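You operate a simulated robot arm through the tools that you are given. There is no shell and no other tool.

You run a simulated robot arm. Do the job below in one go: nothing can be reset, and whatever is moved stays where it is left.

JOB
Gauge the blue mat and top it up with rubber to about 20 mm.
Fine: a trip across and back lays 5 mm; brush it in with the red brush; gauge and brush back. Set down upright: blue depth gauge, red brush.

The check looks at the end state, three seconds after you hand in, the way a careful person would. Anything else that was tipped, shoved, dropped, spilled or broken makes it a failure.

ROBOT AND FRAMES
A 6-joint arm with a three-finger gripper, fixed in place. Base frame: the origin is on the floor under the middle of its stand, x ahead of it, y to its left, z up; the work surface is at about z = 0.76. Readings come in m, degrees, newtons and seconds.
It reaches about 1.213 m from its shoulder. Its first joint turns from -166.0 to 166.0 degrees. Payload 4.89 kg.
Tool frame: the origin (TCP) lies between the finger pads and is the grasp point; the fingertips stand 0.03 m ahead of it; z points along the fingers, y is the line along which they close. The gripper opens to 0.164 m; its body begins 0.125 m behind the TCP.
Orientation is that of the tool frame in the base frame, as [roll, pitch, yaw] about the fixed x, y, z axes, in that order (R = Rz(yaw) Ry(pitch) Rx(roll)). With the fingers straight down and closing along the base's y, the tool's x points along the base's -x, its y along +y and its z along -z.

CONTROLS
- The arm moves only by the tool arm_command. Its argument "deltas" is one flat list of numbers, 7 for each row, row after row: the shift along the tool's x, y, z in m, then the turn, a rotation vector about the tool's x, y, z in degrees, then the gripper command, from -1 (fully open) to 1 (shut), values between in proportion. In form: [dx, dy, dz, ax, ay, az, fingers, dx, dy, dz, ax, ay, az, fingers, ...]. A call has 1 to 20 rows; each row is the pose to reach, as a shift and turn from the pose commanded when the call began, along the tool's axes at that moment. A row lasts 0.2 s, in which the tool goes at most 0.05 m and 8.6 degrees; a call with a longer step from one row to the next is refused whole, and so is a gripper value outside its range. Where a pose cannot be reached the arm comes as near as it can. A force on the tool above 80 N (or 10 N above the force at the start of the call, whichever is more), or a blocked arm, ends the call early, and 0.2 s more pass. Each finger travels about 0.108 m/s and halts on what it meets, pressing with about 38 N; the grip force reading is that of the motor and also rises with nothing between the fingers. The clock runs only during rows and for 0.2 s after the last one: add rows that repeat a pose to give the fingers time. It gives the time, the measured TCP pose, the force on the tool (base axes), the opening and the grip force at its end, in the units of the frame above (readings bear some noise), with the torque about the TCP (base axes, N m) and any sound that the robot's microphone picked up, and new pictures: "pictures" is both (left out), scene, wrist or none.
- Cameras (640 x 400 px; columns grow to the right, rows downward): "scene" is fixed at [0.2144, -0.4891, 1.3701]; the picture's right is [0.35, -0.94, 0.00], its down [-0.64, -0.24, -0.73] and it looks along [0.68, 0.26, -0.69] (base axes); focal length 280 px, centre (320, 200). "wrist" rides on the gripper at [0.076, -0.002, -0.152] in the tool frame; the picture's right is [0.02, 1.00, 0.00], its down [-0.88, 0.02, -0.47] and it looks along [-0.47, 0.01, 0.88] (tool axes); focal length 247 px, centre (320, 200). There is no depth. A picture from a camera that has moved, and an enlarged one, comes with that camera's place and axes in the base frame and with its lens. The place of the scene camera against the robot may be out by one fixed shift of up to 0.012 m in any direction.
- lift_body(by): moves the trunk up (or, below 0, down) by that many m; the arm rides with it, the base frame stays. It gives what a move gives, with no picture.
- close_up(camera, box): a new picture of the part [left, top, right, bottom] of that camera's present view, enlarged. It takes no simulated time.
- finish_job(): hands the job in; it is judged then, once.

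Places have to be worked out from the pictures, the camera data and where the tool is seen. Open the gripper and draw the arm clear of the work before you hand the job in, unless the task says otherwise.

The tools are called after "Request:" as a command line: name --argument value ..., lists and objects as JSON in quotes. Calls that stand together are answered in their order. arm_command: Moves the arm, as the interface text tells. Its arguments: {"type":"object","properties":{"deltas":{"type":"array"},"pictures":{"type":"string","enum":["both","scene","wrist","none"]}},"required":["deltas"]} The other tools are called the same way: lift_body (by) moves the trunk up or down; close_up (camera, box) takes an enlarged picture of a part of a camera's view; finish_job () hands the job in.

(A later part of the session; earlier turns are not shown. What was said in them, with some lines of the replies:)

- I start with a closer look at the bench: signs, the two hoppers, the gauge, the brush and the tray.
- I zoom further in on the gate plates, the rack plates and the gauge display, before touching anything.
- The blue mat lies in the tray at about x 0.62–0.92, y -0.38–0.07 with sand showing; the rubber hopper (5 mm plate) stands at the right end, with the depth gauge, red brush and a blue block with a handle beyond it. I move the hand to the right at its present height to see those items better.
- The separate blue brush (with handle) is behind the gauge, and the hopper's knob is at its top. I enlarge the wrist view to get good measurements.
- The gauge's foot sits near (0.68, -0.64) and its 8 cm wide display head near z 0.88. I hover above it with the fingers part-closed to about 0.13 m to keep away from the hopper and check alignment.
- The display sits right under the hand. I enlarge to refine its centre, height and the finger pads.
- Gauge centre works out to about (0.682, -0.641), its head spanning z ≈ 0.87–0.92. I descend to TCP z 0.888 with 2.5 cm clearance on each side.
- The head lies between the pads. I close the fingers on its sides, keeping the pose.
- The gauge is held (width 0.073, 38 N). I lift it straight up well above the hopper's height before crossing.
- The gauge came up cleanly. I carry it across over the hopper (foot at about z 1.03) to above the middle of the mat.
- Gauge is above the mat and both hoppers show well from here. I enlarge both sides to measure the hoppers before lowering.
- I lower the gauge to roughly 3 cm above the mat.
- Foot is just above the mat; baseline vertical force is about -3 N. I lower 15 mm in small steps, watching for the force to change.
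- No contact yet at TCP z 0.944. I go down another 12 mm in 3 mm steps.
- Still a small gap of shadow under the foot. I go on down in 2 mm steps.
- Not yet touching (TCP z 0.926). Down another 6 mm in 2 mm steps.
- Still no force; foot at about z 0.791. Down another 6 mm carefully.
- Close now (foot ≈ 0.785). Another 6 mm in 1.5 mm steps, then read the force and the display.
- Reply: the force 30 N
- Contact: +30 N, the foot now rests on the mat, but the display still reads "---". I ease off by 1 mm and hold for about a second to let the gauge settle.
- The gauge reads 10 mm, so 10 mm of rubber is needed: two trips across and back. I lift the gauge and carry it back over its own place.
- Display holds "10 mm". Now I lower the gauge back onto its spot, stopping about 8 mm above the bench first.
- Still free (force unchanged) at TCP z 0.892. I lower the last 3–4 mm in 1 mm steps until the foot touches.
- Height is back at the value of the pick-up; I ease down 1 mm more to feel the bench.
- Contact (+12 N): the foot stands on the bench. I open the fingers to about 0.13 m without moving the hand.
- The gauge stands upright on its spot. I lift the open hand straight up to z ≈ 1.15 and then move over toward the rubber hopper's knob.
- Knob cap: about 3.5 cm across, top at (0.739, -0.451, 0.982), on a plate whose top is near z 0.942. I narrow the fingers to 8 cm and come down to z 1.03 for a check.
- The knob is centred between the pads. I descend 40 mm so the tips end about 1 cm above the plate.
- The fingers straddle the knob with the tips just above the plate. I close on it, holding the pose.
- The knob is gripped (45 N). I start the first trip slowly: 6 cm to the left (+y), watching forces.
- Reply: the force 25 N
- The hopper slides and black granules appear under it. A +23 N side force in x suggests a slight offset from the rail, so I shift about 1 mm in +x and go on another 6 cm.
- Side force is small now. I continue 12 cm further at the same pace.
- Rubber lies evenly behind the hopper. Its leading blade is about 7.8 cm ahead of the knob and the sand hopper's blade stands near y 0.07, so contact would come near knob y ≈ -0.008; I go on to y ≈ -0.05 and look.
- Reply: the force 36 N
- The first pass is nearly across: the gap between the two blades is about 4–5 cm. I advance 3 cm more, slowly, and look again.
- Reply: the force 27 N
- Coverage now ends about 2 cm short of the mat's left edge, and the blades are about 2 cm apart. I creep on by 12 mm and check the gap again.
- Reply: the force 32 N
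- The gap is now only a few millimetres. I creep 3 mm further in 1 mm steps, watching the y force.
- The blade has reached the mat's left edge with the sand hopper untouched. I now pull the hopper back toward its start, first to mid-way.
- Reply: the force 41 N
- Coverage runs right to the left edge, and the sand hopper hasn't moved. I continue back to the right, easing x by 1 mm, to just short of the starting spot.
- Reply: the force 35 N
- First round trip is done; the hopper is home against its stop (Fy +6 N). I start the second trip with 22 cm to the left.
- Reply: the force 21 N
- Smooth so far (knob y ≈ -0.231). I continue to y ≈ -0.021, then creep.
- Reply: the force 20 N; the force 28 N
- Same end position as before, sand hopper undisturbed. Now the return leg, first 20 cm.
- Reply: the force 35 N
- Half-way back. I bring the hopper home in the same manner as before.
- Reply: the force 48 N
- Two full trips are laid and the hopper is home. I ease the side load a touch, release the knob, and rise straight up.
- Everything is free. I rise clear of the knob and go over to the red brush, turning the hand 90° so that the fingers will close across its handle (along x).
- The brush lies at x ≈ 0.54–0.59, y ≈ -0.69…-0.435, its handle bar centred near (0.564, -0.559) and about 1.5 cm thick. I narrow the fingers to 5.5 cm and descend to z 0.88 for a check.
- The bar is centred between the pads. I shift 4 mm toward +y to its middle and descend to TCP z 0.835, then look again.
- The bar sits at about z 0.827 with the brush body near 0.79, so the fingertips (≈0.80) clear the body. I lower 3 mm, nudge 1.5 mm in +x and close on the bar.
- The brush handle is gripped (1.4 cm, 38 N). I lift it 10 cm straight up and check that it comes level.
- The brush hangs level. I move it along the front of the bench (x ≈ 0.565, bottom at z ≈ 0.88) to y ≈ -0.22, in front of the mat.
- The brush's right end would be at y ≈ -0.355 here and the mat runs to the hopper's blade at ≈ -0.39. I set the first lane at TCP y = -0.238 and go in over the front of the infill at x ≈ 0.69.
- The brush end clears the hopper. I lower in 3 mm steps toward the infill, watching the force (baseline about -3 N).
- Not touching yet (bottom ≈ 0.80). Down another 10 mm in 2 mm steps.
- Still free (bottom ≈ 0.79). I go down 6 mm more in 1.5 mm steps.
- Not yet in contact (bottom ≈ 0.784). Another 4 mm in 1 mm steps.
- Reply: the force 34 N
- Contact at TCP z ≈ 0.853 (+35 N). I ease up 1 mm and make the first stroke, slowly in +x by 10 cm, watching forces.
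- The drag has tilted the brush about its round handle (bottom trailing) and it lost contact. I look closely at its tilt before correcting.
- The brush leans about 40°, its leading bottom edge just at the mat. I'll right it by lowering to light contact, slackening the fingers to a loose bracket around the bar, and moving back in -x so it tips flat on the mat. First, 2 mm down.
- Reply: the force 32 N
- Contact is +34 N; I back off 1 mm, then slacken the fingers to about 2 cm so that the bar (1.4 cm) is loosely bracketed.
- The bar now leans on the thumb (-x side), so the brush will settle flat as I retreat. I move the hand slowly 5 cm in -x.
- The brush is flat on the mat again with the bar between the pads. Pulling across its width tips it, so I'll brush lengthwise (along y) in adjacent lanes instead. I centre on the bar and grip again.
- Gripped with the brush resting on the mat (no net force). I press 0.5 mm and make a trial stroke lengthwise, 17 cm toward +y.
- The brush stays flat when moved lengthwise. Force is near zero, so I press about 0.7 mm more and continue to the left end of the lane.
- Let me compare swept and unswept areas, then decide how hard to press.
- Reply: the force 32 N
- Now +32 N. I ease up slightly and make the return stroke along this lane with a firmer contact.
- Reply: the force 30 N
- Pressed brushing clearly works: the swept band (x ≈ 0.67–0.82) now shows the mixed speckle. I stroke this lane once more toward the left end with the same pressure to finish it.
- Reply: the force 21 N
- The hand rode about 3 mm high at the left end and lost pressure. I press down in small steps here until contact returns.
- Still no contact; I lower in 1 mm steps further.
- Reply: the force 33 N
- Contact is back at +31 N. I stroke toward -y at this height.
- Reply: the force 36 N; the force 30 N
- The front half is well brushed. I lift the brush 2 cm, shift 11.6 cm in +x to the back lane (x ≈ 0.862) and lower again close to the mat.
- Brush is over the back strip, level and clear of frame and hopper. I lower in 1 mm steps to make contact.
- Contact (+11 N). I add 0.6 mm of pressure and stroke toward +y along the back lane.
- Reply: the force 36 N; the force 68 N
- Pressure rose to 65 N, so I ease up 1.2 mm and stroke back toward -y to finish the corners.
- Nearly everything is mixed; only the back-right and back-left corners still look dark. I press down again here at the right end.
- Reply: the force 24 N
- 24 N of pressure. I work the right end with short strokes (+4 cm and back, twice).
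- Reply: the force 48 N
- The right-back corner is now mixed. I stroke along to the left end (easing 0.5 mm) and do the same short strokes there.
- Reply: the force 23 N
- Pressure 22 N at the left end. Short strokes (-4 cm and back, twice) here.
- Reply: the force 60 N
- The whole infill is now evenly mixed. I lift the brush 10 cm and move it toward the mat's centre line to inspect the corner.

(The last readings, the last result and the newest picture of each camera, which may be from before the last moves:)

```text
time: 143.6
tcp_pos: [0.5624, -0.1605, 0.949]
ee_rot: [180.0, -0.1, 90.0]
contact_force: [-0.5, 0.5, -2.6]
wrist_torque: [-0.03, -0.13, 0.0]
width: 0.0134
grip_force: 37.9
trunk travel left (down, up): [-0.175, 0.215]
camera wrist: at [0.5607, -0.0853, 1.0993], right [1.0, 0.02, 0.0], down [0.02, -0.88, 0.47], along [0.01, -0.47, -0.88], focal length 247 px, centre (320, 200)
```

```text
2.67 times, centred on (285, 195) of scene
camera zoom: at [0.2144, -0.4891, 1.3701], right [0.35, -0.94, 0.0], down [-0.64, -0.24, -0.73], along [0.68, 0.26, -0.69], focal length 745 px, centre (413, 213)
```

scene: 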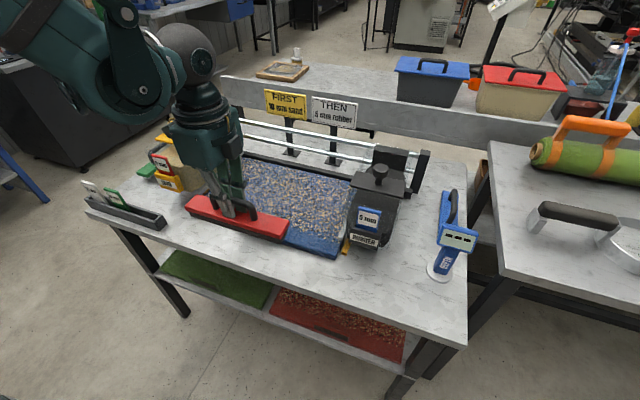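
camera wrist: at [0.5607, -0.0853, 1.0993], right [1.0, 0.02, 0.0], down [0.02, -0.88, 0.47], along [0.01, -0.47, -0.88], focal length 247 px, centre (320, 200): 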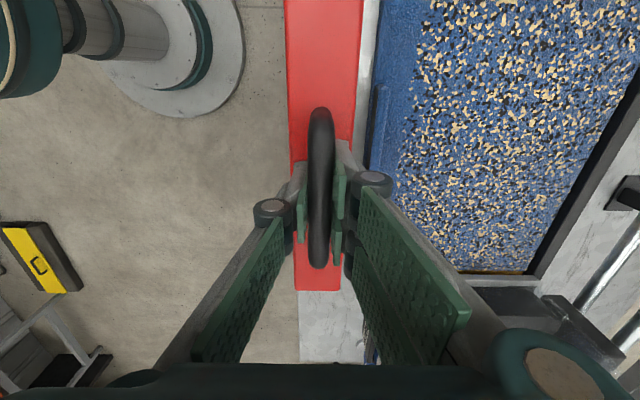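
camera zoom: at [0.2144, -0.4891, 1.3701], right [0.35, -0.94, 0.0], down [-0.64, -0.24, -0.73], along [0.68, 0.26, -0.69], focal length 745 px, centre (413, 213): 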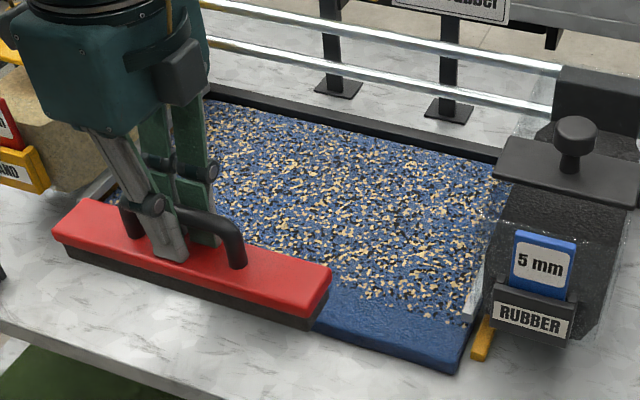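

All corners look mixed now. I carry the brush back along the front to its original place at (0.565, -0.555).

Request:
arm_command --deltas '[-0.04, 0, 0, 0, 0, 0, 1, -0.08, 0, 0, 0, 0, 0, 1, -0.12, 0, 0, 0, 0, 0, 1, -0.16, 0, 0, 0, 0, 0, 1, -0.2, 0, 0, 0, 0, 0, 1, -0.24, 0, 0, 0, 0, 0, 1, -0.28, 0, 0, 0, 0, 0, 1, -0.32, 0, 0, 0, 0, 0, 1, -0.36, 0, 0, 0, 0, 0, 1, -0.385, 0, 0, 0, 0, 0, 1, -0.394, 0, 0, 0, 0, 0, 1, -0.394, 0, 0.03, 0, 0, 0, 1, -0.394, 0, 0.06, 0, 0, 0, 1, -0.394, 0, 0.09, 0, 0, 0, 1, -0.394, 0, 0.1, 0, 0, 0, 1, -0.394, 0, 0.1, 0, 0, 0, 1]'

Request:
close_up --camera "scene" --box '[340, 210, 480, 340]'

```text
time: 147.0
tcp_pos: [0.5633, -0.5558, 0.8469]
ee_rot: [180.0, 0.0, 90.0]
contact_force: [0.9, 0.1, -3.1]
wrist_torque: [0.07, 0.04, -0.04]
width: 0.0136
grip_force: 37.6
trunk travel left (down, up): [-0.175, 0.215]
camera wrist: at [0.5612, -0.4797, 0.9993], right [1.0, 0.02, 0.0], down [0.02, -0.88, 0.47], along [0.01, -0.47, -0.88], focal length 247 px, centre (320, 200)
```

scene: 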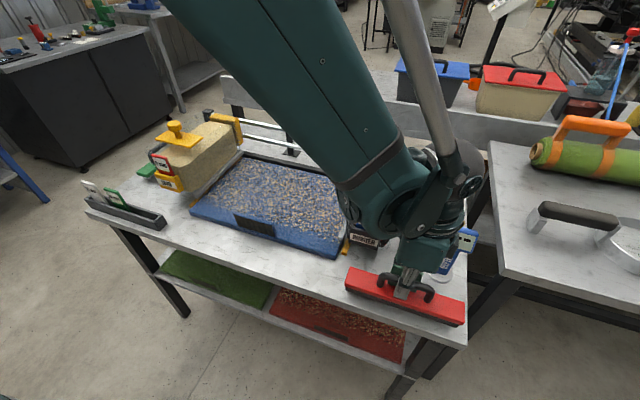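
wrist: 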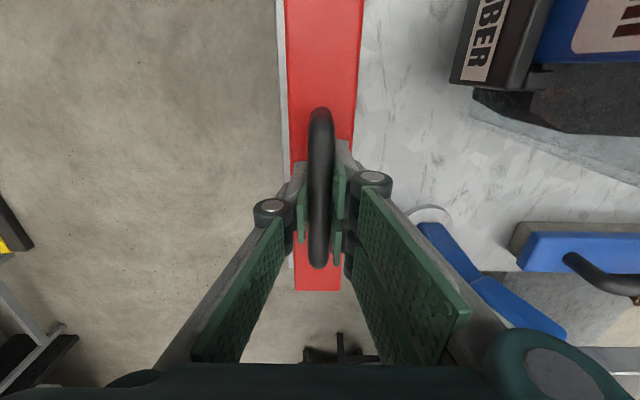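

```text
3.08 times, centred on (410, 275) of scene
camera zoom: at [0.2144, -0.4891, 1.3701], right [0.35, -0.94, 0.0], down [-0.64, -0.24, -0.73], along [0.68, 0.26, -0.69], focal length 860 px, centre (43, -31)
```

zoom: 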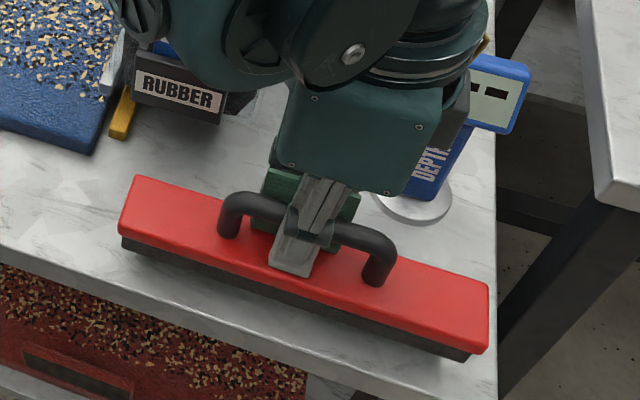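

The brush is level about 2 cm above its spot. I lower it gently, first 15 mm.

Request:
arm_command --deltas '[0, 0, 0.003, 0, 0, 0, 1, 0, 0, 0.006, 0, 0, 0, 1, 0, 0, 0.009, 0, 0, 0, 1, 0, 0, 0.012, 0, 0, 0, 1, 0, 0, 0.015, 0, 0, 0, 1, 0, 0, 0.015, 0, 0, 0, 1]' --pictures "none"

Request:
arm_command --deltas '[0, 0, 0.001, 0, 0, 0, 1, 0, 0, 0.002, 0, 0, 0, 1, 0, 0, 0.002, 0, 0, 0, 1]' --pictures "none"

```text
time: 148.4
tcp_pos: [0.5636, -0.5552, 0.8315]
ee_rot: [-180.0, 0.0, 90.0]
contact_force: [-1.2, 0.1, -2.4]
wrist_torque: [0.02, -0.04, -0.02]
width: 0.0133
grip_force: 37.8
trunk travel left (down, up): [-0.175, 0.215]
```

```text
time: 149.2
tcp_pos: [0.5639, -0.5568, 0.8309]
ee_rot: [-180.0, 0.1, 90.0]
contact_force: [-0.2, 0.6, -1.8]
wrist_torque: [0.0, -0.01, 0.03]
width: 0.0133
grip_force: 38.0
trunk travel left (down, up): [-0.175, 0.215]
```

No contact yet; another 2 mm.

Request:
arm_command --deltas '[0, 0, 0.001, 0, 0, 0, 1, 0, 0, 0.002, 0, 0, 0, 1, 0, 0, 0.002, 0, 0, 0, 1]' --pictures "none"

Request:
close_up --camera "scene" --box '[340, 240, 480, 340]'

```text
time: 150.0
tcp_pos: [0.563, -0.5557, 0.8267]
ee_rot: [179.9, 0.0, 90.0]
contact_force: [0.1, 0.1, -2.7]
wrist_torque: [0.02, -0.01, -0.02]
width: 0.0135
grip_force: 38.4
trunk travel left (down, up): [-0.175, 0.215]
```

```text
4.00 times, centred on (410, 290) of scene
camera zoom: at [0.2144, -0.4891, 1.3701], right [0.35, -0.94, 0.0], down [-0.64, -0.24, -0.73], along [0.68, 0.26, -0.69], focal length 1118 px, centre (-40, -160)
```

zoom: 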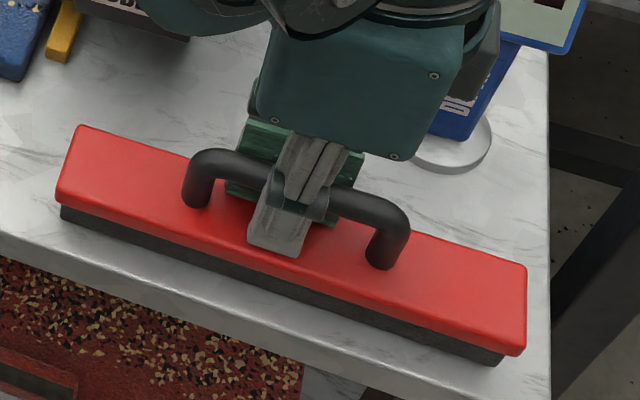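

The brush is nearly down. I continue in 0.7 mm steps.

Request:
arm_command --deltas '[0, 0, 0.0007, 0, 0, 0, 1, 0, 0, 0.0014, 0, 0, 0, 1, 0, 0, 0.0014, 0, 0, 0, 1]' --pictures "none"

```text
time: 150.8
tcp_pos: [0.5625, -0.5558, 0.8276]
ee_rot: [-180.0, 0.0, 89.9]
contact_force: [0.0, -1.2, 0.1]
wrist_torque: [0.29, 0.03, -0.11]
width: 0.0135
grip_force: 38.3
trunk travel left (down, up): [-0.175, 0.215]
```

First touch (weight taken by the bench). I press 0.5 mm more and release the bar gently.

Request:
arm_command --deltas '[0, 0, 0.0005, 0, 0, 0, 1, 0, 0, 0.0005, 0, 0, 0, 1, 0, 0, 0.0005, 0, 0, 0, 0.85, 0, 0, 0.0005, 0, 0, 0, 0.7, 0, 0, 0.0005, 0, 0, 0, 0.5, 0, 0, 0.0005, 0, 0, 0, 0.33, 0, 0, 0.0005, 0, 0, 0, 0.33]'

Request:
close_up --camera "scene" --box '[340, 240, 480, 340]'

```text
time: 152.4
tcp_pos: [0.5625, -0.5555, 0.826]
ee_rot: [-180.0, 0.0, 90.1]
contact_force: [-0.8, 2.6, 9.0]
wrist_torque: [0.07, -0.25, 0.09]
width: 0.0557
grip_force: 0.2
trunk travel left (down, up): [-0.175, 0.215]
camera wrist: at [0.5603, -0.4802, 0.9785], right [1.0, 0.02, 0.0], down [0.02, -0.88, 0.47], along [0.01, -0.47, -0.88], focal length 247 px, centre (320, 200)
```

scene: 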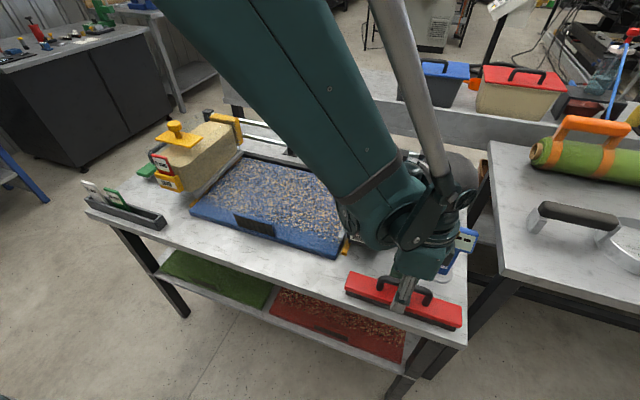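
wrist: 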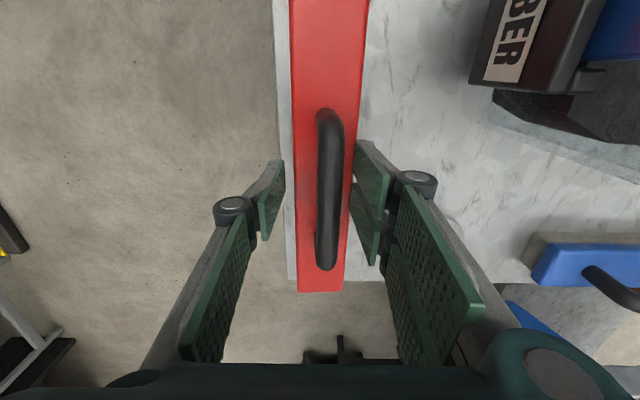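

```text
4.00 times, centred on (410, 290) of scene
camera zoom: at [0.2144, -0.4891, 1.3701], right [0.35, -0.94, 0.0], down [-0.64, -0.24, -0.73], along [0.68, 0.26, -0.69], focal length 1118 px, centre (-40, -160)
```

zoom: 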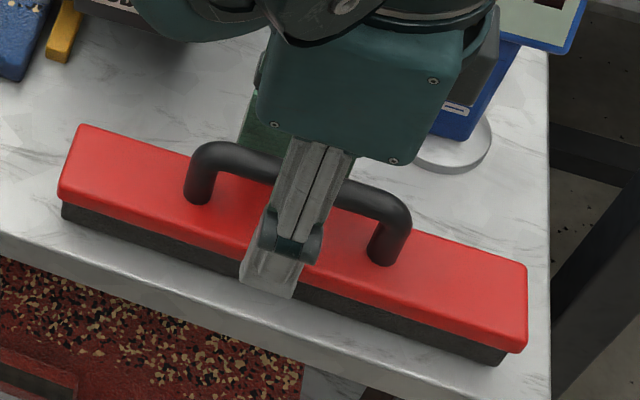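

The brush stands flat on its spot and is free (the fingertips only brush its top). I rise straight up, then turn the hand back and go above the depth gauge to re-check the mat.

Request:
arm_command --deltas '[0, 0, -0.02, 0, 0, 0, 0.33, 0, 0, -0.06, 0, 0, 0, 0.33, 0, 0, -0.105, 0, 0, 0, 0.33, 0, 0, -0.15, 0, 0, 0, 0.33, 0, 0, -0.2, 0, 0, 0, 0.33, 0, 0, -0.25, 0, 0, 0, 0.33, 0, 0, -0.3, 0, 0, 0, 0.33, 0, 0, -0.3, 0, 0, 0, 0.33]'

Request:
close_up --camera "scene" --box '[320, 180, 500, 340]'

```text
time: 154.2
tcp_pos: [0.5637, -0.5556, 1.1251]
ee_rot: [-180.0, 0.0, 90.0]
contact_force: [-1.1, 0.5, 1.0]
wrist_torque: [-0.04, -0.05, -0.03]
width: 0.0552
grip_force: 0.0
trunk travel left (down, up): [-0.175, 0.215]
camera wrist: at [0.5602, -0.4794, 1.2774], right [1.0, 0.02, 0.0], down [0.02, -0.88, 0.47], along [0.01, -0.47, -0.88], focal length 247 px, centre (320, 200)
```

scene: 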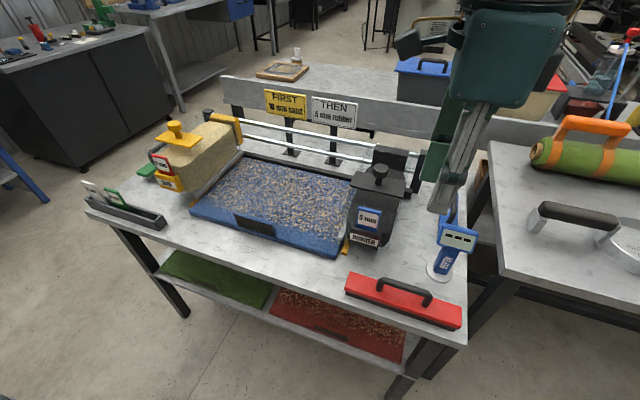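
wrist: 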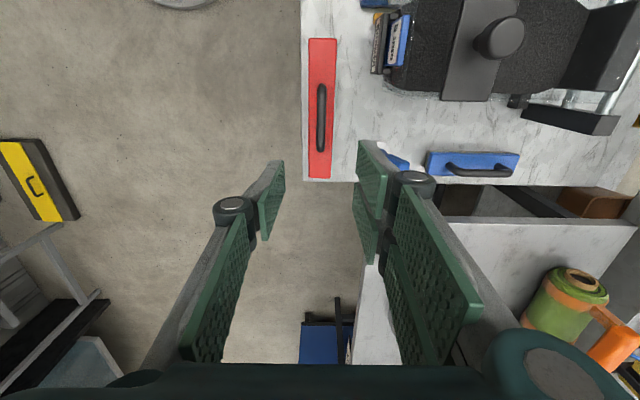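

```text
2.50 times, centred on (410, 260) of scene
camera zoom: at [0.2144, -0.4891, 1.3701], right [0.35, -0.94, 0.0], down [-0.64, -0.24, -0.73], along [0.68, 0.26, -0.69], focal length 699 px, centre (95, 50)
```

zoom: 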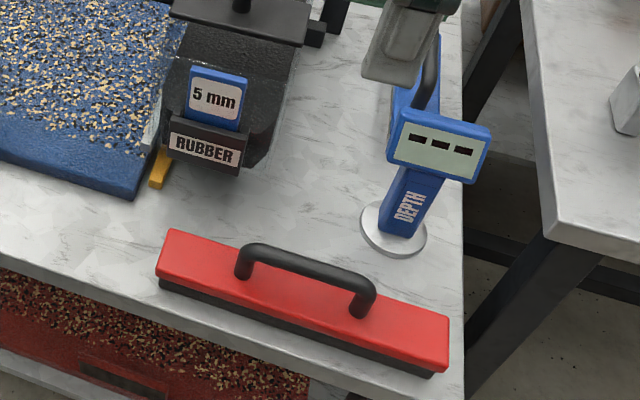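

Brush and gauge both stand upright in their places. I turn the hand back by 90° and move above the gauge for the check measurement.

Request:
arm_command --deltas '[-0.0072, 0.0098, 0, 0, 0, -7.5, 0.1, -0.0144, 0.0195, 0, 0, 0, -15, 0, -0.0216, 0.0293, 0, 0, 0, -22.5, -0.2, -0.0288, 0.039, 0, 0, 0, -30, -0.4, -0.036, 0.0488, 0, 0, 0, -37.5, -0.6, -0.0432, 0.0586, 0, 0, 0, -45, -0.6, -0.0504, 0.0684, 0, 0, 0, -52.5, -0.6, -0.0577, 0.0781, 0, 0, 0, -60, -0.6, -0.0649, 0.0879, 0, 0, 0, -67.5, -0.6, -0.0721, 0.0977, 0, 0, 0, -75, -0.6, -0.0793, 0.1074, 0, 0, 0, -82.5, -0.6, -0.0865, 0.1172, 0, 0, 0, -90, -0.6, -0.0865, 0.1172, 0.04, 0, 0, -90, -0.6, -0.0865, 0.1172, 0.08, 0, 0, -90, -0.6, -0.0865, 0.1172, 0.095, 0, 0, -90, -0.6, -0.0865, 0.1172, 0.095, 0, 0, -90, -0.6]'

Request:
close_up --camera "wrist" --box '[270, 90, 380, 175]'

```text
time: 157.6
tcp_pos: [0.6807, -0.638, 1.0295]
ee_rot: [180.0, 0.1, 179.9]
contact_force: [0.4, 0.1, -0.3]
wrist_torque: [0.06, 0.04, 0.0]
width: 0.1311
grip_force: 0.1
trunk travel left (down, up): [-0.175, 0.215]
camera wrist: at [0.604, -0.641, 1.1825], right [-0.02, 1.0, 0.0], down [0.88, 0.02, 0.47], along [0.47, 0.01, -0.88], focal length 247 px, centre (320, 200)
```

scene: 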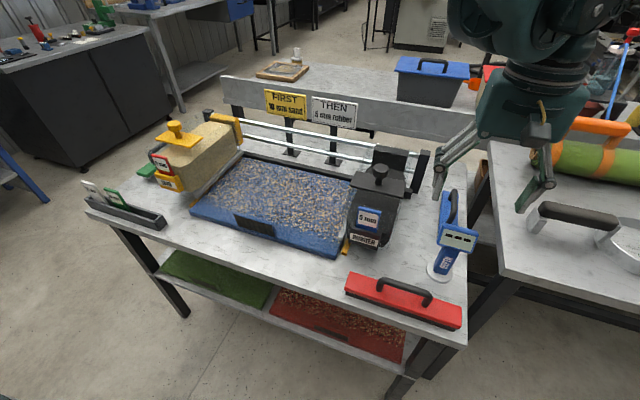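
wrist: 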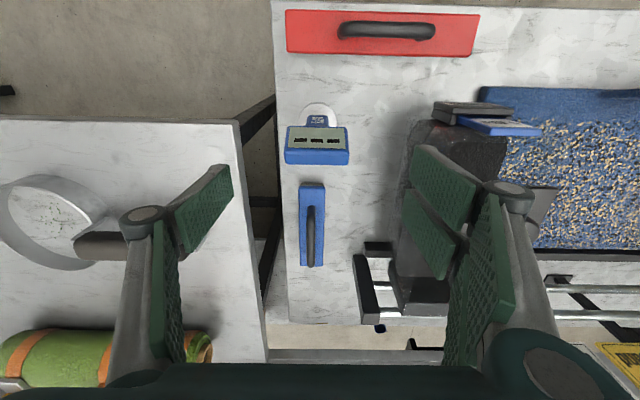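

```text
4.71 times, centred on (325, 132) of wrist
camera zoom: at [0.604, -0.641, 1.1825], right [-0.02, 1.0, 0.0], down [0.88, 0.02, 0.47], along [0.47, 0.01, -0.88], focal length 1162 px, centre (296, 518)
```

zoom: 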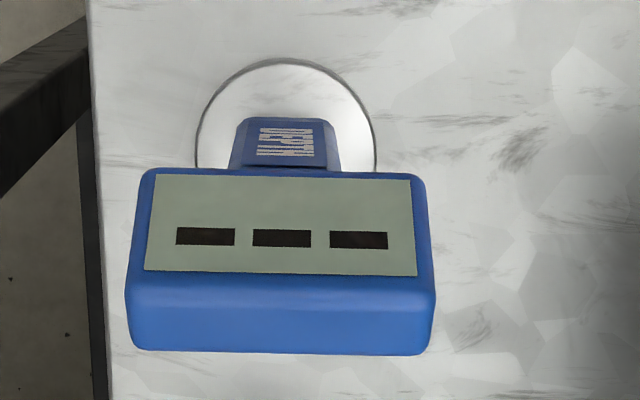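

The gauge is about 4–5 mm to the -y side of the hand's centre. I correct by 4 mm while descending to the same grasp height as before.

Request:
arm_command --deltas '[0, -0.004, 0.04, 0, 0, 0, -0.6, 0, -0.004, 0.08, 0, 0, 0, -0.6, 0, -0.004, 0.12, 0, 0, 0, -0.6, 0, -0.004, 0.1425, 0, 0, 0, -0.6, 0, -0.004, 0.1425, 0, 0, 0, -0.6]'

Request:
close_up --camera "wrist" --box '[220, 120, 430, 290]'

```text
time: 158.8
tcp_pos: [0.6808, -0.6439, 0.8863]
ee_rot: [180.0, 0.0, 180.0]
contact_force: [0.0, -1.1, -0.9]
wrist_torque: [0.06, 0.02, 0.0]
width: 0.1307
grip_force: 0.0
trunk travel left (down, up): [-0.175, 0.215]
camera wrist: at [0.6027, -0.647, 1.0391], right [-0.02, 1.0, 0.0], down [0.88, 0.02, 0.47], along [0.47, 0.01, -0.88], focal length 247 px, centre (320, 200)
```

scene: 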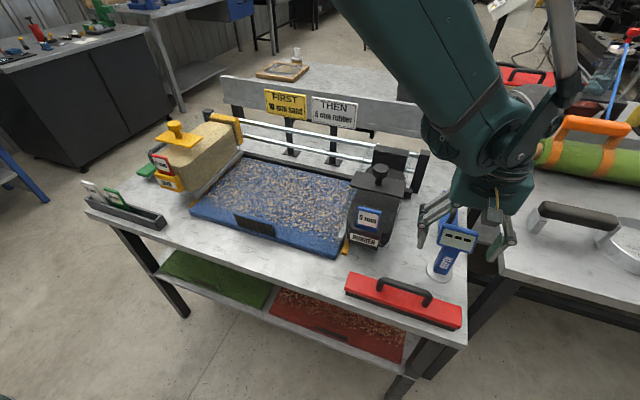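
wrist: 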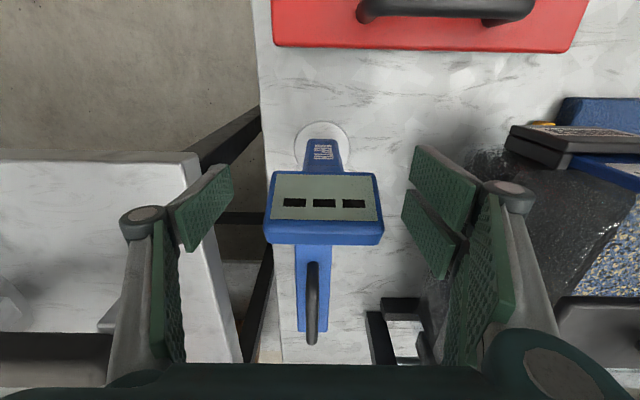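

```text
2.35 times, centred on (325, 205) of wrist
camera zoom: at [0.6027, -0.647, 1.0391], right [-0.02, 1.0, 0.0], down [0.88, 0.02, 0.47], along [0.47, 0.01, -0.88], focal length 581 px, centre (308, 188)
```

zoom: 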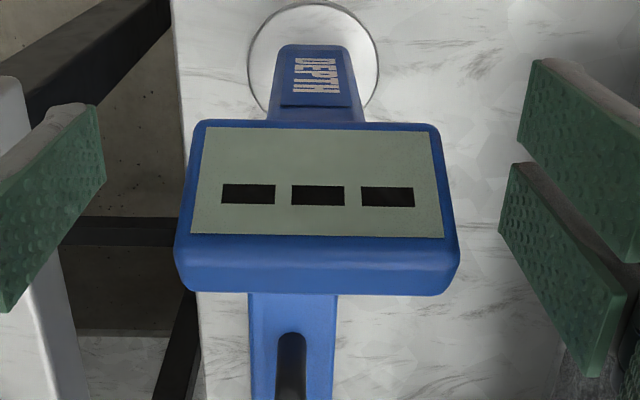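

The display is about 2.5 mm to +y of the finger centre; I correct and close.

Request:
arm_command --deltas '[0, 0.0025, 0, 0, 0, 0, -0.6, 0, 0.0025, 0, 0, 0, 0, -0.2, 0, 0.0025, 0, 0, 0, 0, 0.2, 0, 0.0025, 0, 0, 0, 0, 1, 0, 0.0025, 0, 0, 0, 0, 1, 0, 0.0025, 0, 0, 0, 0, 1]'

```text
time: 160.2
tcp_pos: [0.6802, -0.6426, 0.8886]
ee_rot: [180.0, 0.0, 180.0]
contact_force: [-0.2, 1.2, 0.0]
wrist_torque: [0.1, 0.01, 0.02]
width: 0.0729
grip_force: 37.9
trunk travel left (down, up): [-0.175, 0.215]
camera wrist: at [0.6029, -0.6445, 1.0401], right [-0.02, 1.0, 0.0], down [0.88, 0.02, 0.47], along [0.47, 0.01, -0.88], focal length 247 px, centre (320, 200)
```

scene: 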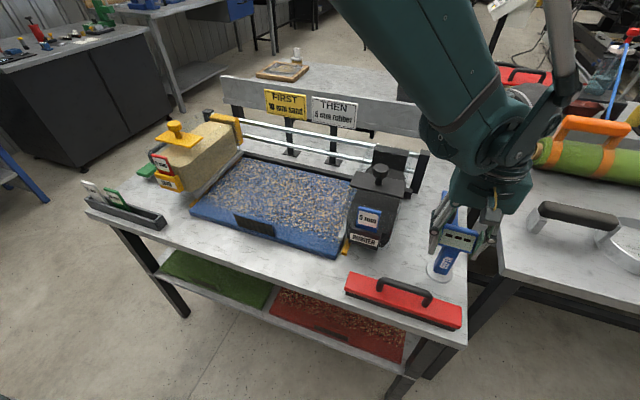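
wrist: 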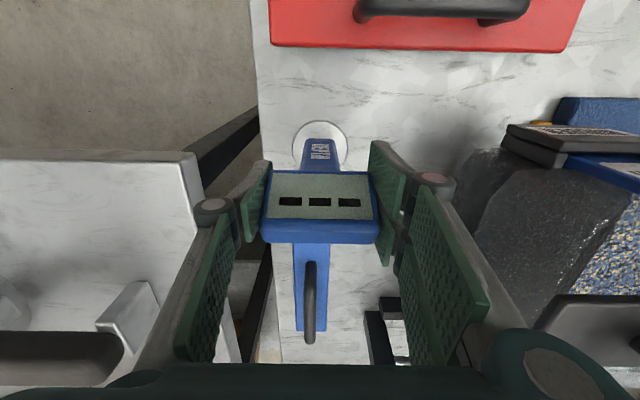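

Gauge gripped squarely. Same route as before: up 27 cm, then across over the hopper to above the mat.

Request:
arm_command --deltas '[0, 0, -0.03, 0, 0, 0, 1, 0, 0, -0.07, 0, 0, 0, 1, 0, 0, -0.11, 0, 0, 0, 1, 0, 0, -0.15, 0, 0, 0, 1, 0, 0, -0.19, 0, 0, 0, 1, 0, 0, -0.23, 0, 0, 0, 1, 0, 0, -0.27, 0, 0, 0, 1, 0, 0, -0.27, 0, 0, 0, 1]' --pictures "none"

Request:
arm_command --deltas '[-0.006, 0.04, 0, 0, 0, 0, 1, -0.012, 0.08, 0, 0, 0, 0, 1, -0.018, 0.12, 0, 0, 0, 0, 1, -0.024, 0.16, 0, 0, 0, 0, 1, -0.03, 0.2, 0, 0, 0, 0, 1, -0.036, 0.24, 0, 0, 0, 0, 1, -0.042, 0.28, 0, 0, 0, 0, 1, -0.048, 0.32, 0, 0, 0, 0, 1, -0.054, 0.36, 0, 0, 0, 0, 1, -0.06, 0.4, 0, 0, 0, 0, 1, -0.066, 0.44, 0, 0, 0, 0, 1, -0.072, 0.48, 0, 0, 0, 0, 1, -0.072, 0.48, 0, 0, 0, 0, 1]'

```text
time: 162.0
tcp_pos: [0.6821, -0.6437, 1.1605]
ee_rot: [180.0, 0.0, 179.9]
contact_force: [-1.1, 0.3, -2.4]
wrist_torque: [-0.03, 0.0, -0.01]
width: 0.0727
grip_force: 38.3
trunk travel left (down, up): [-0.175, 0.215]
```

```text
time: 164.8
tcp_pos: [0.7526, -0.1631, 1.1581]
ee_rot: [-180.0, -0.1, 180.0]
contact_force: [-0.3, 0.5, -3.7]
wrist_torque: [-0.02, 0.02, 0.0]
width: 0.0728
grip_force: 38.3
trunk travel left (down, up): [-0.175, 0.215]
camera wrist: at [0.6753, -0.1649, 1.3103], right [-0.02, 1.0, 0.0], down [0.88, 0.02, 0.47], along [0.47, 0.01, -0.88], focal length 247 px, centre (320, 200)
```

scene: 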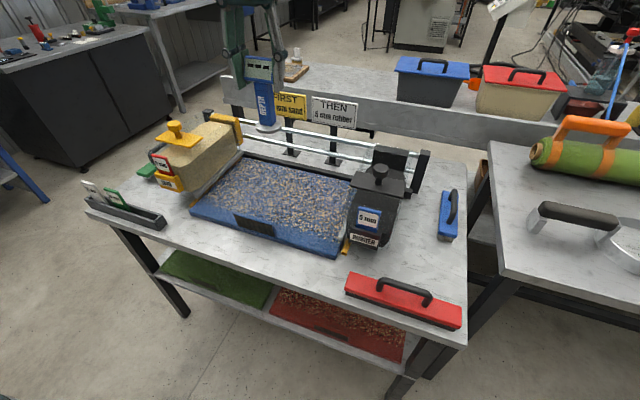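
wrist: 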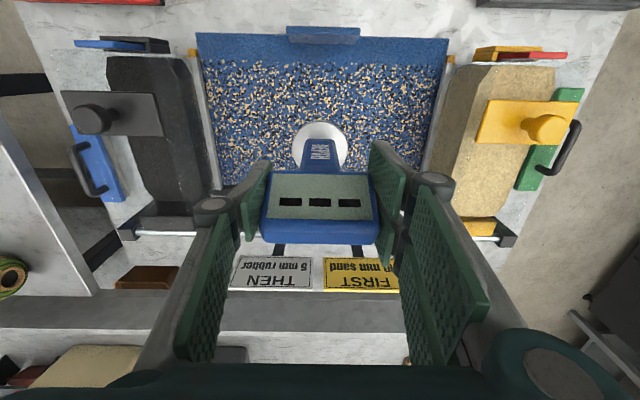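

Over the mat again. I lower to about 1.4 cm above the contact height found before.

Request:
arm_command --deltas '[0, 0, 0.04, 0, 0, 0, 1, 0, 0, 0.08, 0, 0, 0, 1, 0, 0, 0.12, 0, 0, 0, 1, 0, 0, 0.16, 0, 0, 0, 1, 0, 0, 0.195, 0, 0, 0, 1, 0, 0, 0.22, 0, 0, 0, 1, 0, 0, 0.235, 0, 0, 0, 1, 0, 0, 0.235, 0, 0, 0, 1]' --pictures "none"

Request:
arm_command --deltas '[0, 0, 0.003, 0, 0, 0, 1, 0, 0, 0.006, 0, 0, 0, 1, 0, 0, 0.009, 0, 0, 0, 1, 0, 0, 0.009, 0, 0, 0, 1]' --pictures "none"

```text
time: 166.6
tcp_pos: [0.7545, -0.1624, 0.9244]
ee_rot: [180.0, 0.0, 180.0]
contact_force: [-0.6, 0.1, -3.6]
wrist_torque: [0.0, 0.07, 0.0]
width: 0.0726
grip_force: 38.1
trunk travel left (down, up): [-0.175, 0.215]
```

```text
time: 167.6
tcp_pos: [0.7512, -0.1627, 0.9142]
ee_rot: [-180.0, 0.1, 179.9]
contact_force: [0.0, -0.4, -3.6]
wrist_torque: [-0.02, 0.01, -0.01]
width: 0.0727
grip_force: 37.8
trunk travel left (down, up): [-0.175, 0.215]
```

Still free at z 0.914. I go down in 1 mm steps to contact and hold.

Request:
arm_command --deltas '[0, 0, 0.001, 0, 0, 0, 1, 0, 0, 0.002, 0, 0, 0, 1, 0, 0, 0.003, 0, 0, 0, 1, 0, 0, 0.004, 0, 0, 0, 1, 0, 0, 0.004, 0, 0, 0, 1]' --pictures "none"

```text
time: 168.8
tcp_pos: [0.7513, -0.163, 0.9103]
ee_rot: [-179.9, 0.0, -180.0]
contact_force: [-0.4, -0.1, -2.7]
wrist_torque: [0.01, 0.03, -0.02]
width: 0.0726
grip_force: 37.5
trunk travel left (down, up): [-0.175, 0.215]
```

Request:
arm_command --deltas '[0, 0, 0.001, 0, 0, 0, 1, 0, 0, 0.002, 0, 0, 0, 1, 0, 0, 0.002, 0, 0, 0, 1, 0, 0, 0.002, 0, 0, 0, 1]' --pictures "none"

Request:
close_up --camera "scene" --box '[230, 120, 330, 220]'

```text
time: 169.8
tcp_pos: [0.7521, -0.1634, 0.9102]
ee_rot: [-180.0, 0.1, 180.0]
contact_force: [2.2, 0.8, 29.0]
wrist_torque: [0.07, -0.19, 0.02]
width: 0.073
grip_force: 38.1
trunk travel left (down, up): [-0.175, 0.215]
```

```text
4.00 times, centred on (280, 170) of scene
camera zoom: at [0.2144, -0.4891, 1.3701], right [0.35, -0.94, 0.0], down [-0.64, -0.24, -0.73], along [0.68, 0.26, -0.69], focal length 1118 px, centre (480, 320)
```

zoom: 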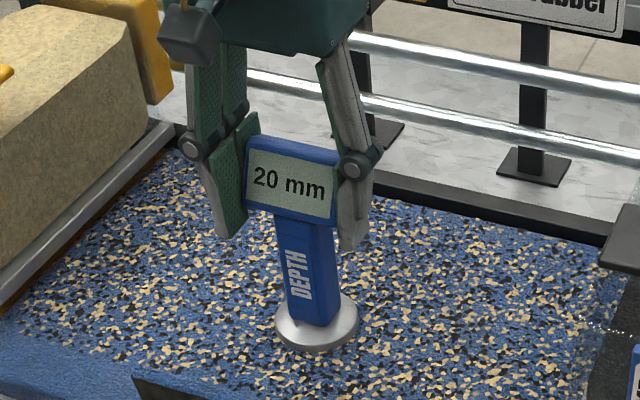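

The gauge reads 20 mm – target reached. I lift it and carry it back over its place.

Request:
arm_command --deltas '[0, 0, -0.03, 0, 0, 0, 1, 0, 0, -0.07, 0, 0, 0, 1, 0, 0, -0.11, 0, 0, 0, 1, 0, 0, -0.15, 0, 0, 0, 1, 0, 0, -0.19, 0, 0, 0, 1, 0, 0, -0.23, 0, 0, 0, 1, 0, 0, -0.25, 0, 0, 0, 1, 0, 0, -0.25, 0, 0, 0, 1]' --pictures "none"

Request:
arm_command --deltas '[0.006, -0.04, 0, 0, 0, 0, 1, 0.012, -0.08, 0, 0, 0, 0, 1, 0.018, -0.12, 0, 0, 0, 0, 1, 0.024, -0.16, 0, 0, 0, 0, 1, 0.03, -0.2, 0, 0, 0, 0, 1, 0.036, -0.24, 0, 0, 0, 0, 1, 0.042, -0.28, 0, 0, 0, 0, 1, 0.048, -0.32, 0, 0, 0, 0, 1, 0.054, -0.36, 0, 0, 0, 0, 1, 0.06, -0.4, 0, 0, 0, 0, 1, 0.066, -0.44, 0, 0, 0, 0, 1, 0.072, -0.48, 0, 0, 0, 0, 1, 0.072, -0.48, 0, 0, 0, 0, 1]'

```text
time: 171.6
tcp_pos: [0.7533, -0.1641, 1.1587]
ee_rot: [-180.0, 0.0, 179.9]
contact_force: [0.2, 0.6, -2.6]
wrist_torque: [0.0, -0.05, 0.01]
width: 0.0732
grip_force: 38.1
trunk travel left (down, up): [-0.175, 0.215]
```

```text
time: 174.4
tcp_pos: [0.6843, -0.641, 1.1617]
ee_rot: [180.0, 0.0, 179.9]
contact_force: [-0.6, -0.9, -3.2]
wrist_torque: [0.11, 0.01, 0.02]
width: 0.0725
grip_force: 37.7
trunk travel left (down, up): [-0.175, 0.215]
camera wrist: at [0.6072, -0.643, 1.3139], right [-0.02, 1.0, 0.0], down [0.88, 0.02, 0.47], along [0.47, 0.01, -0.88], focal length 247 px, centre (320, 200)
```

scene: 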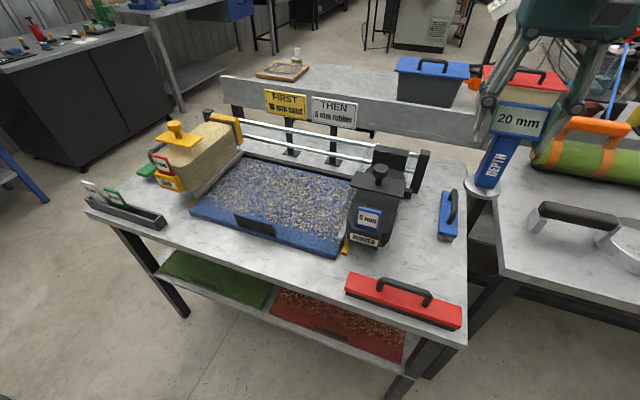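
wrist: 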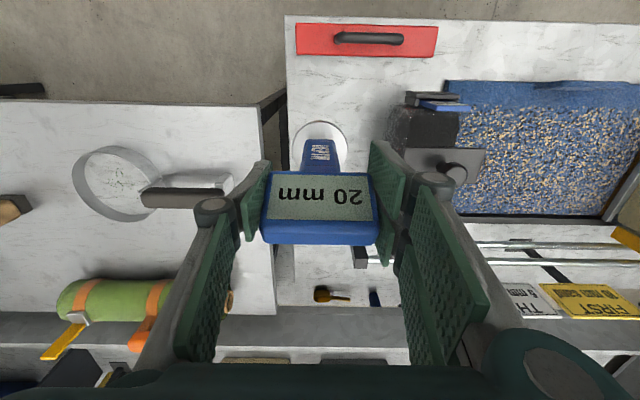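

Above its place. I lower to about 6 mm above the bench, then slowly to touch.

Request:
arm_command --deltas '[0, 0, 0.04, 0, 0, 0, 1, 0, 0, 0.08, 0, 0, 0, 1, 0, 0, 0.12, 0, 0, 0, 1, 0, 0, 0.16, 0, 0, 0, 1, 0, 0, 0.2, 0, 0, 0, 1, 0, 0, 0.235, 0, 0, 0, 1, 0, 0, 0.255, 0, 0, 0, 1, 0, 0, 0.264, 0, 0, 0, 1, 0, 0, 0.264, 0, 0, 0, 1]' --pictures "none"

Request:
arm_command --deltas '[0, 0, 0.001, 0, 0, 0, 1, 0, 0, 0.002, 0, 0, 0, 1, 0, 0, 0.003, 0, 0, 0, 1, 0, 0, 0.004, 0, 0, 0, 1, 0, 0, 0.004, 0, 0, 0, 1]' --pictures "none"

```text
time: 176.4
tcp_pos: [0.6784, -0.6397, 0.8931]
ee_rot: [179.9, 0.0, 179.9]
contact_force: [-0.1, -0.8, -3.4]
wrist_torque: [0.01, 0.03, 0.01]
width: 0.0727
grip_force: 37.8
trunk travel left (down, up): [-0.175, 0.215]
```

```text
time: 177.6
tcp_pos: [0.6801, -0.6422, 0.8905]
ee_rot: [180.0, 0.0, 180.0]
contact_force: [0.0, -0.4, -1.5]
wrist_torque: [-0.02, 0.01, 0.02]
width: 0.073
grip_force: 37.8
trunk travel left (down, up): [-0.175, 0.215]
```

Barely lighter (cmd z 0.890). I continue in 0.7 mm steps.

Request:
arm_command --deltas '[0, 0, 0.0007, 0, 0, 0, 1, 0, 0, 0.0014, 0, 0, 0, 1, 0, 0, 0.0014, 0, 0, 0, 1]' --pictures "none"

```text
time: 178.4
tcp_pos: [0.6807, -0.6436, 0.8887]
ee_rot: [179.9, 0.0, 179.9]
contact_force: [0.4, 0.3, -3.6]
wrist_torque: [-0.03, 0.03, -0.02]
width: 0.0728
grip_force: 37.8
trunk travel left (down, up): [-0.175, 0.215]
```

Request:
arm_command --deltas '[0, 0, 0.0007, 0, 0, 0, 1, 0, 0, 0.0014, 0, 0, 0, 1, 0, 0, 0.0014, 0, 0, 0, 1]' --pictures "none"

```text
time: 179.2
tcp_pos: [0.6818, -0.6413, 0.8893]
ee_rot: [-180.0, 0.0, -179.9]
contact_force: [0.1, -1.7, 2.5]
wrist_torque: [-0.06, -0.05, 0.0]
width: 0.0726
grip_force: 38.1
trunk travel left (down, up): [-0.175, 0.215]
```

Touching (+6 N net). I open the fingers, holding the hand still.

Request:
arm_command --deltas '[0, 0, 0, 0, 0, 0, 0.0, 0, 0, 0, 0, 0, 0, -0.3, 0, 0, 0, 0, 0, 0, -0.6, 0, 0, 0, 0, 0, 0, -0.6]'

Request:
close_up --camera "scene" --box '[400, 180, 490, 290]'

```text
time: 180.2
tcp_pos: [0.6807, -0.6419, 0.8875]
ee_rot: [180.0, -0.1, 180.0]
contact_force: [0.0, -0.1, 0.0]
wrist_torque: [0.0, 0.02, 0.06]
width: 0.131
grip_force: 0.0
trunk travel left (down, up): [-0.175, 0.215]
camera wrist: at [0.6035, -0.6444, 1.0401], right [-0.02, 1.0, 0.0], down [0.88, 0.02, 0.47], along [0.47, 0.01, -0.88], focal length 247 px, centre (320, 200)
```

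scene: 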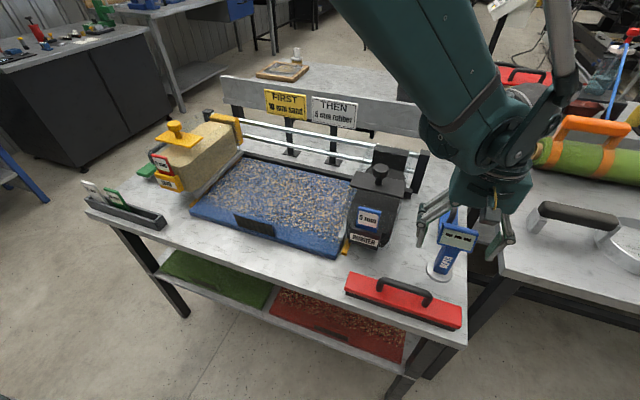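
wrist: 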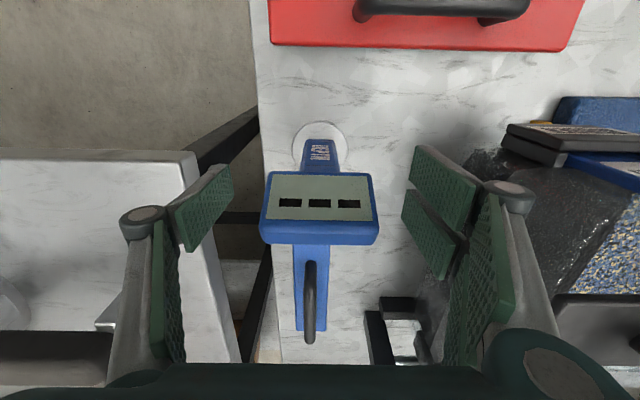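

```text
3.64 times, centred on (445, 235) of scene
camera zoom: at [0.2144, -0.4891, 1.3701], right [0.35, -0.94, 0.0], down [-0.64, -0.24, -0.73], along [0.68, 0.26, -0.69], focal length 1016 px, centre (-134, 73)
```

zoom: 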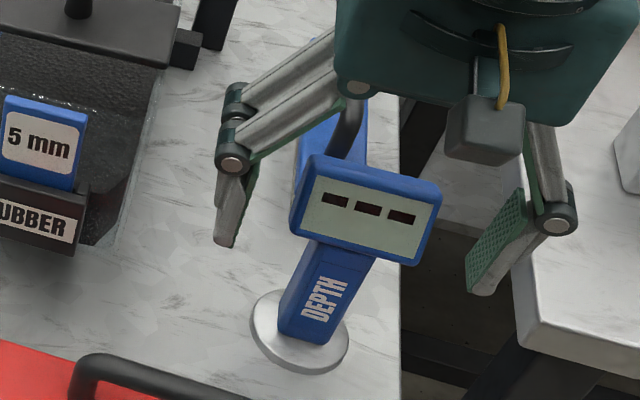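

The gauge stands upright and free. I raise the hand straight up, then draw it back to about its starting position with fingers open.

Request:
arm_command --deltas '[0, 0, -0.03, 0, 0, 0, -0.6, 0, 0, -0.07, 0, 0, 0, -0.6, 0, 0, -0.11, 0, 0, 0, -0.6, 0, 0, -0.15, 0, 0, 0, -0.6, 0, 0, -0.19, 0, 0, 0, -0.6, 0, 0, -0.23, 0, 0, 0, -0.6, 0, 0, -0.27, 0, 0, 0, -0.6, 0.04, 0, -0.28, 0, 0, 0, -0.8, 0.08, 0, -0.28, 0, 0, 0, -1, 0.1, 0.04, -0.28, 0, 0, 0, -1, 0.1, 0.085, -0.28, 0, 0, 0, -1, 0.1, 0.13, -0.28, 0, 0, 0, -1, 0.1, 0.175, -0.28, 0, 0, 0, -1, 0.1, 0.22, -0.28, 0, 0, 0, -1, 0.1, 0.265, -0.28, 0, 0, 0, -1, 0.1, 0.31, -0.28, 0, 0, 0, -1, 0.1, 0.355, -0.28, 0, 0, 0, -1, 0.1, 0.4, -0.28, 0, 0, 0, -1, 0.1, 0.4, -0.28, 0, 0, 0, -1]'

Request:
close_up --camera "scene" --box '[320, 130, 500, 340]'

Request:
close_up --camera "scene" --box '[80, 90, 400, 290]'

```text
time: 184.2
tcp_pos: [0.5778, -0.2398, 1.1608]
ee_rot: [179.9, 0.1, 179.9]
contact_force: [-1.0, 0.6, -0.4]
wrist_torque: [-0.04, -0.06, -0.01]
width: 0.1642
grip_force: 0.2
trunk travel left (down, up): [-0.175, 0.215]
camera wrist: at [0.5015, -0.2422, 1.3131], right [-0.02, 1.0, 0.0], down [0.88, 0.02, 0.47], along [0.47, 0.01, -0.88], focal length 247 px, centre (320, 200)
```

scene: 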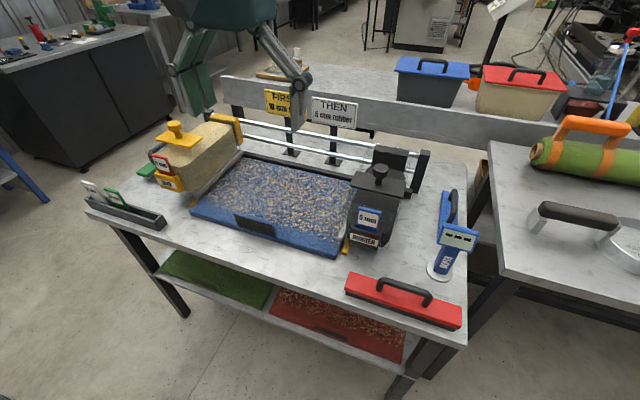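
wrist: 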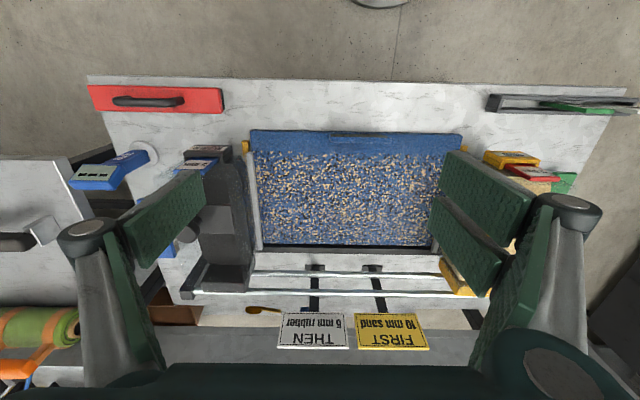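

```text
1.90 times, centred on (410, 235) of scene
camera zoom: at [0.2144, -0.4891, 1.3701], right [0.35, -0.94, 0.0], down [-0.64, -0.24, -0.73], along [0.68, 0.26, -0.69], focal length 532 px, centre (149, 133)
```

zoom: 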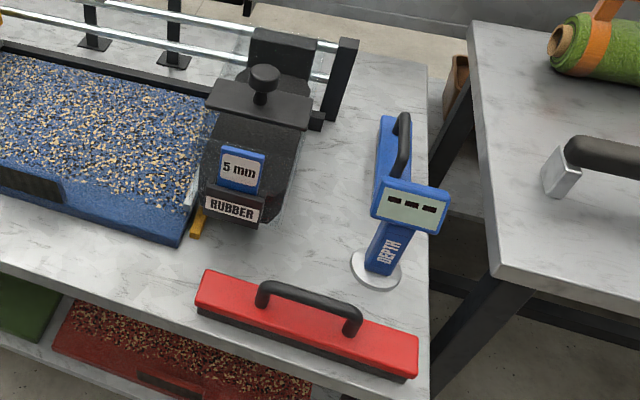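

```text
2.00 times, centred on (240, 190) of scene
camera zoom: at [0.2144, -0.4891, 1.3701], right [0.35, -0.94, 0.0], down [-0.64, -0.24, -0.73], along [0.68, 0.26, -0.69], focal length 559 px, centre (480, 220)
```

zoom: 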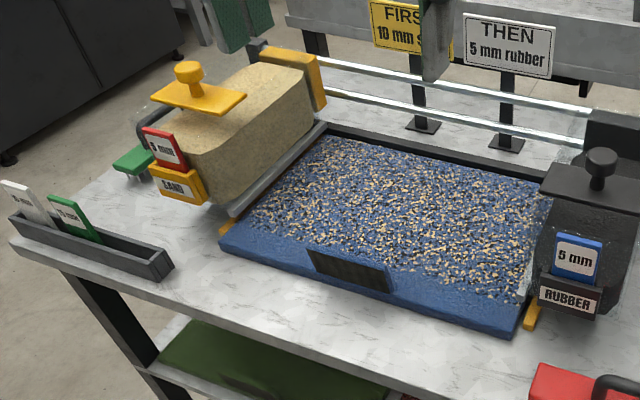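

The mat reads 20 mm and is brushed in. Both hoppers are home, the gauge and the red brush stand upright in their places, and the arm is clear with open fingers, so I hand the job in.

Request:
finish_job

```text
The job is handed in.
```

The blue mat is topped up: the depth gauge read 10 mm at the start and 20 mm after two rubber trips and brushing.

- **Rubber:** I ran the rubber hopper across and back twice with its 5 mm plate. It is back home, and I saw no sign that the sand hopper moved.
- **Brushing:** I brushed the rubber in with the red brush, lengthwise in two lanes, until the whole infill looked evenly mixed. On the first stroke I pushed the brush across its width and it tipped in the grip. I set it flat on the mat and switched to lengthwise strokes.
- **Set down:** The blue depth gauge and the red brush are back where they started, both standing upright. The gripper is open and the arm is clear of the work.

I saw nothing else tipped, spilled or moved in the last pictures before handing in.
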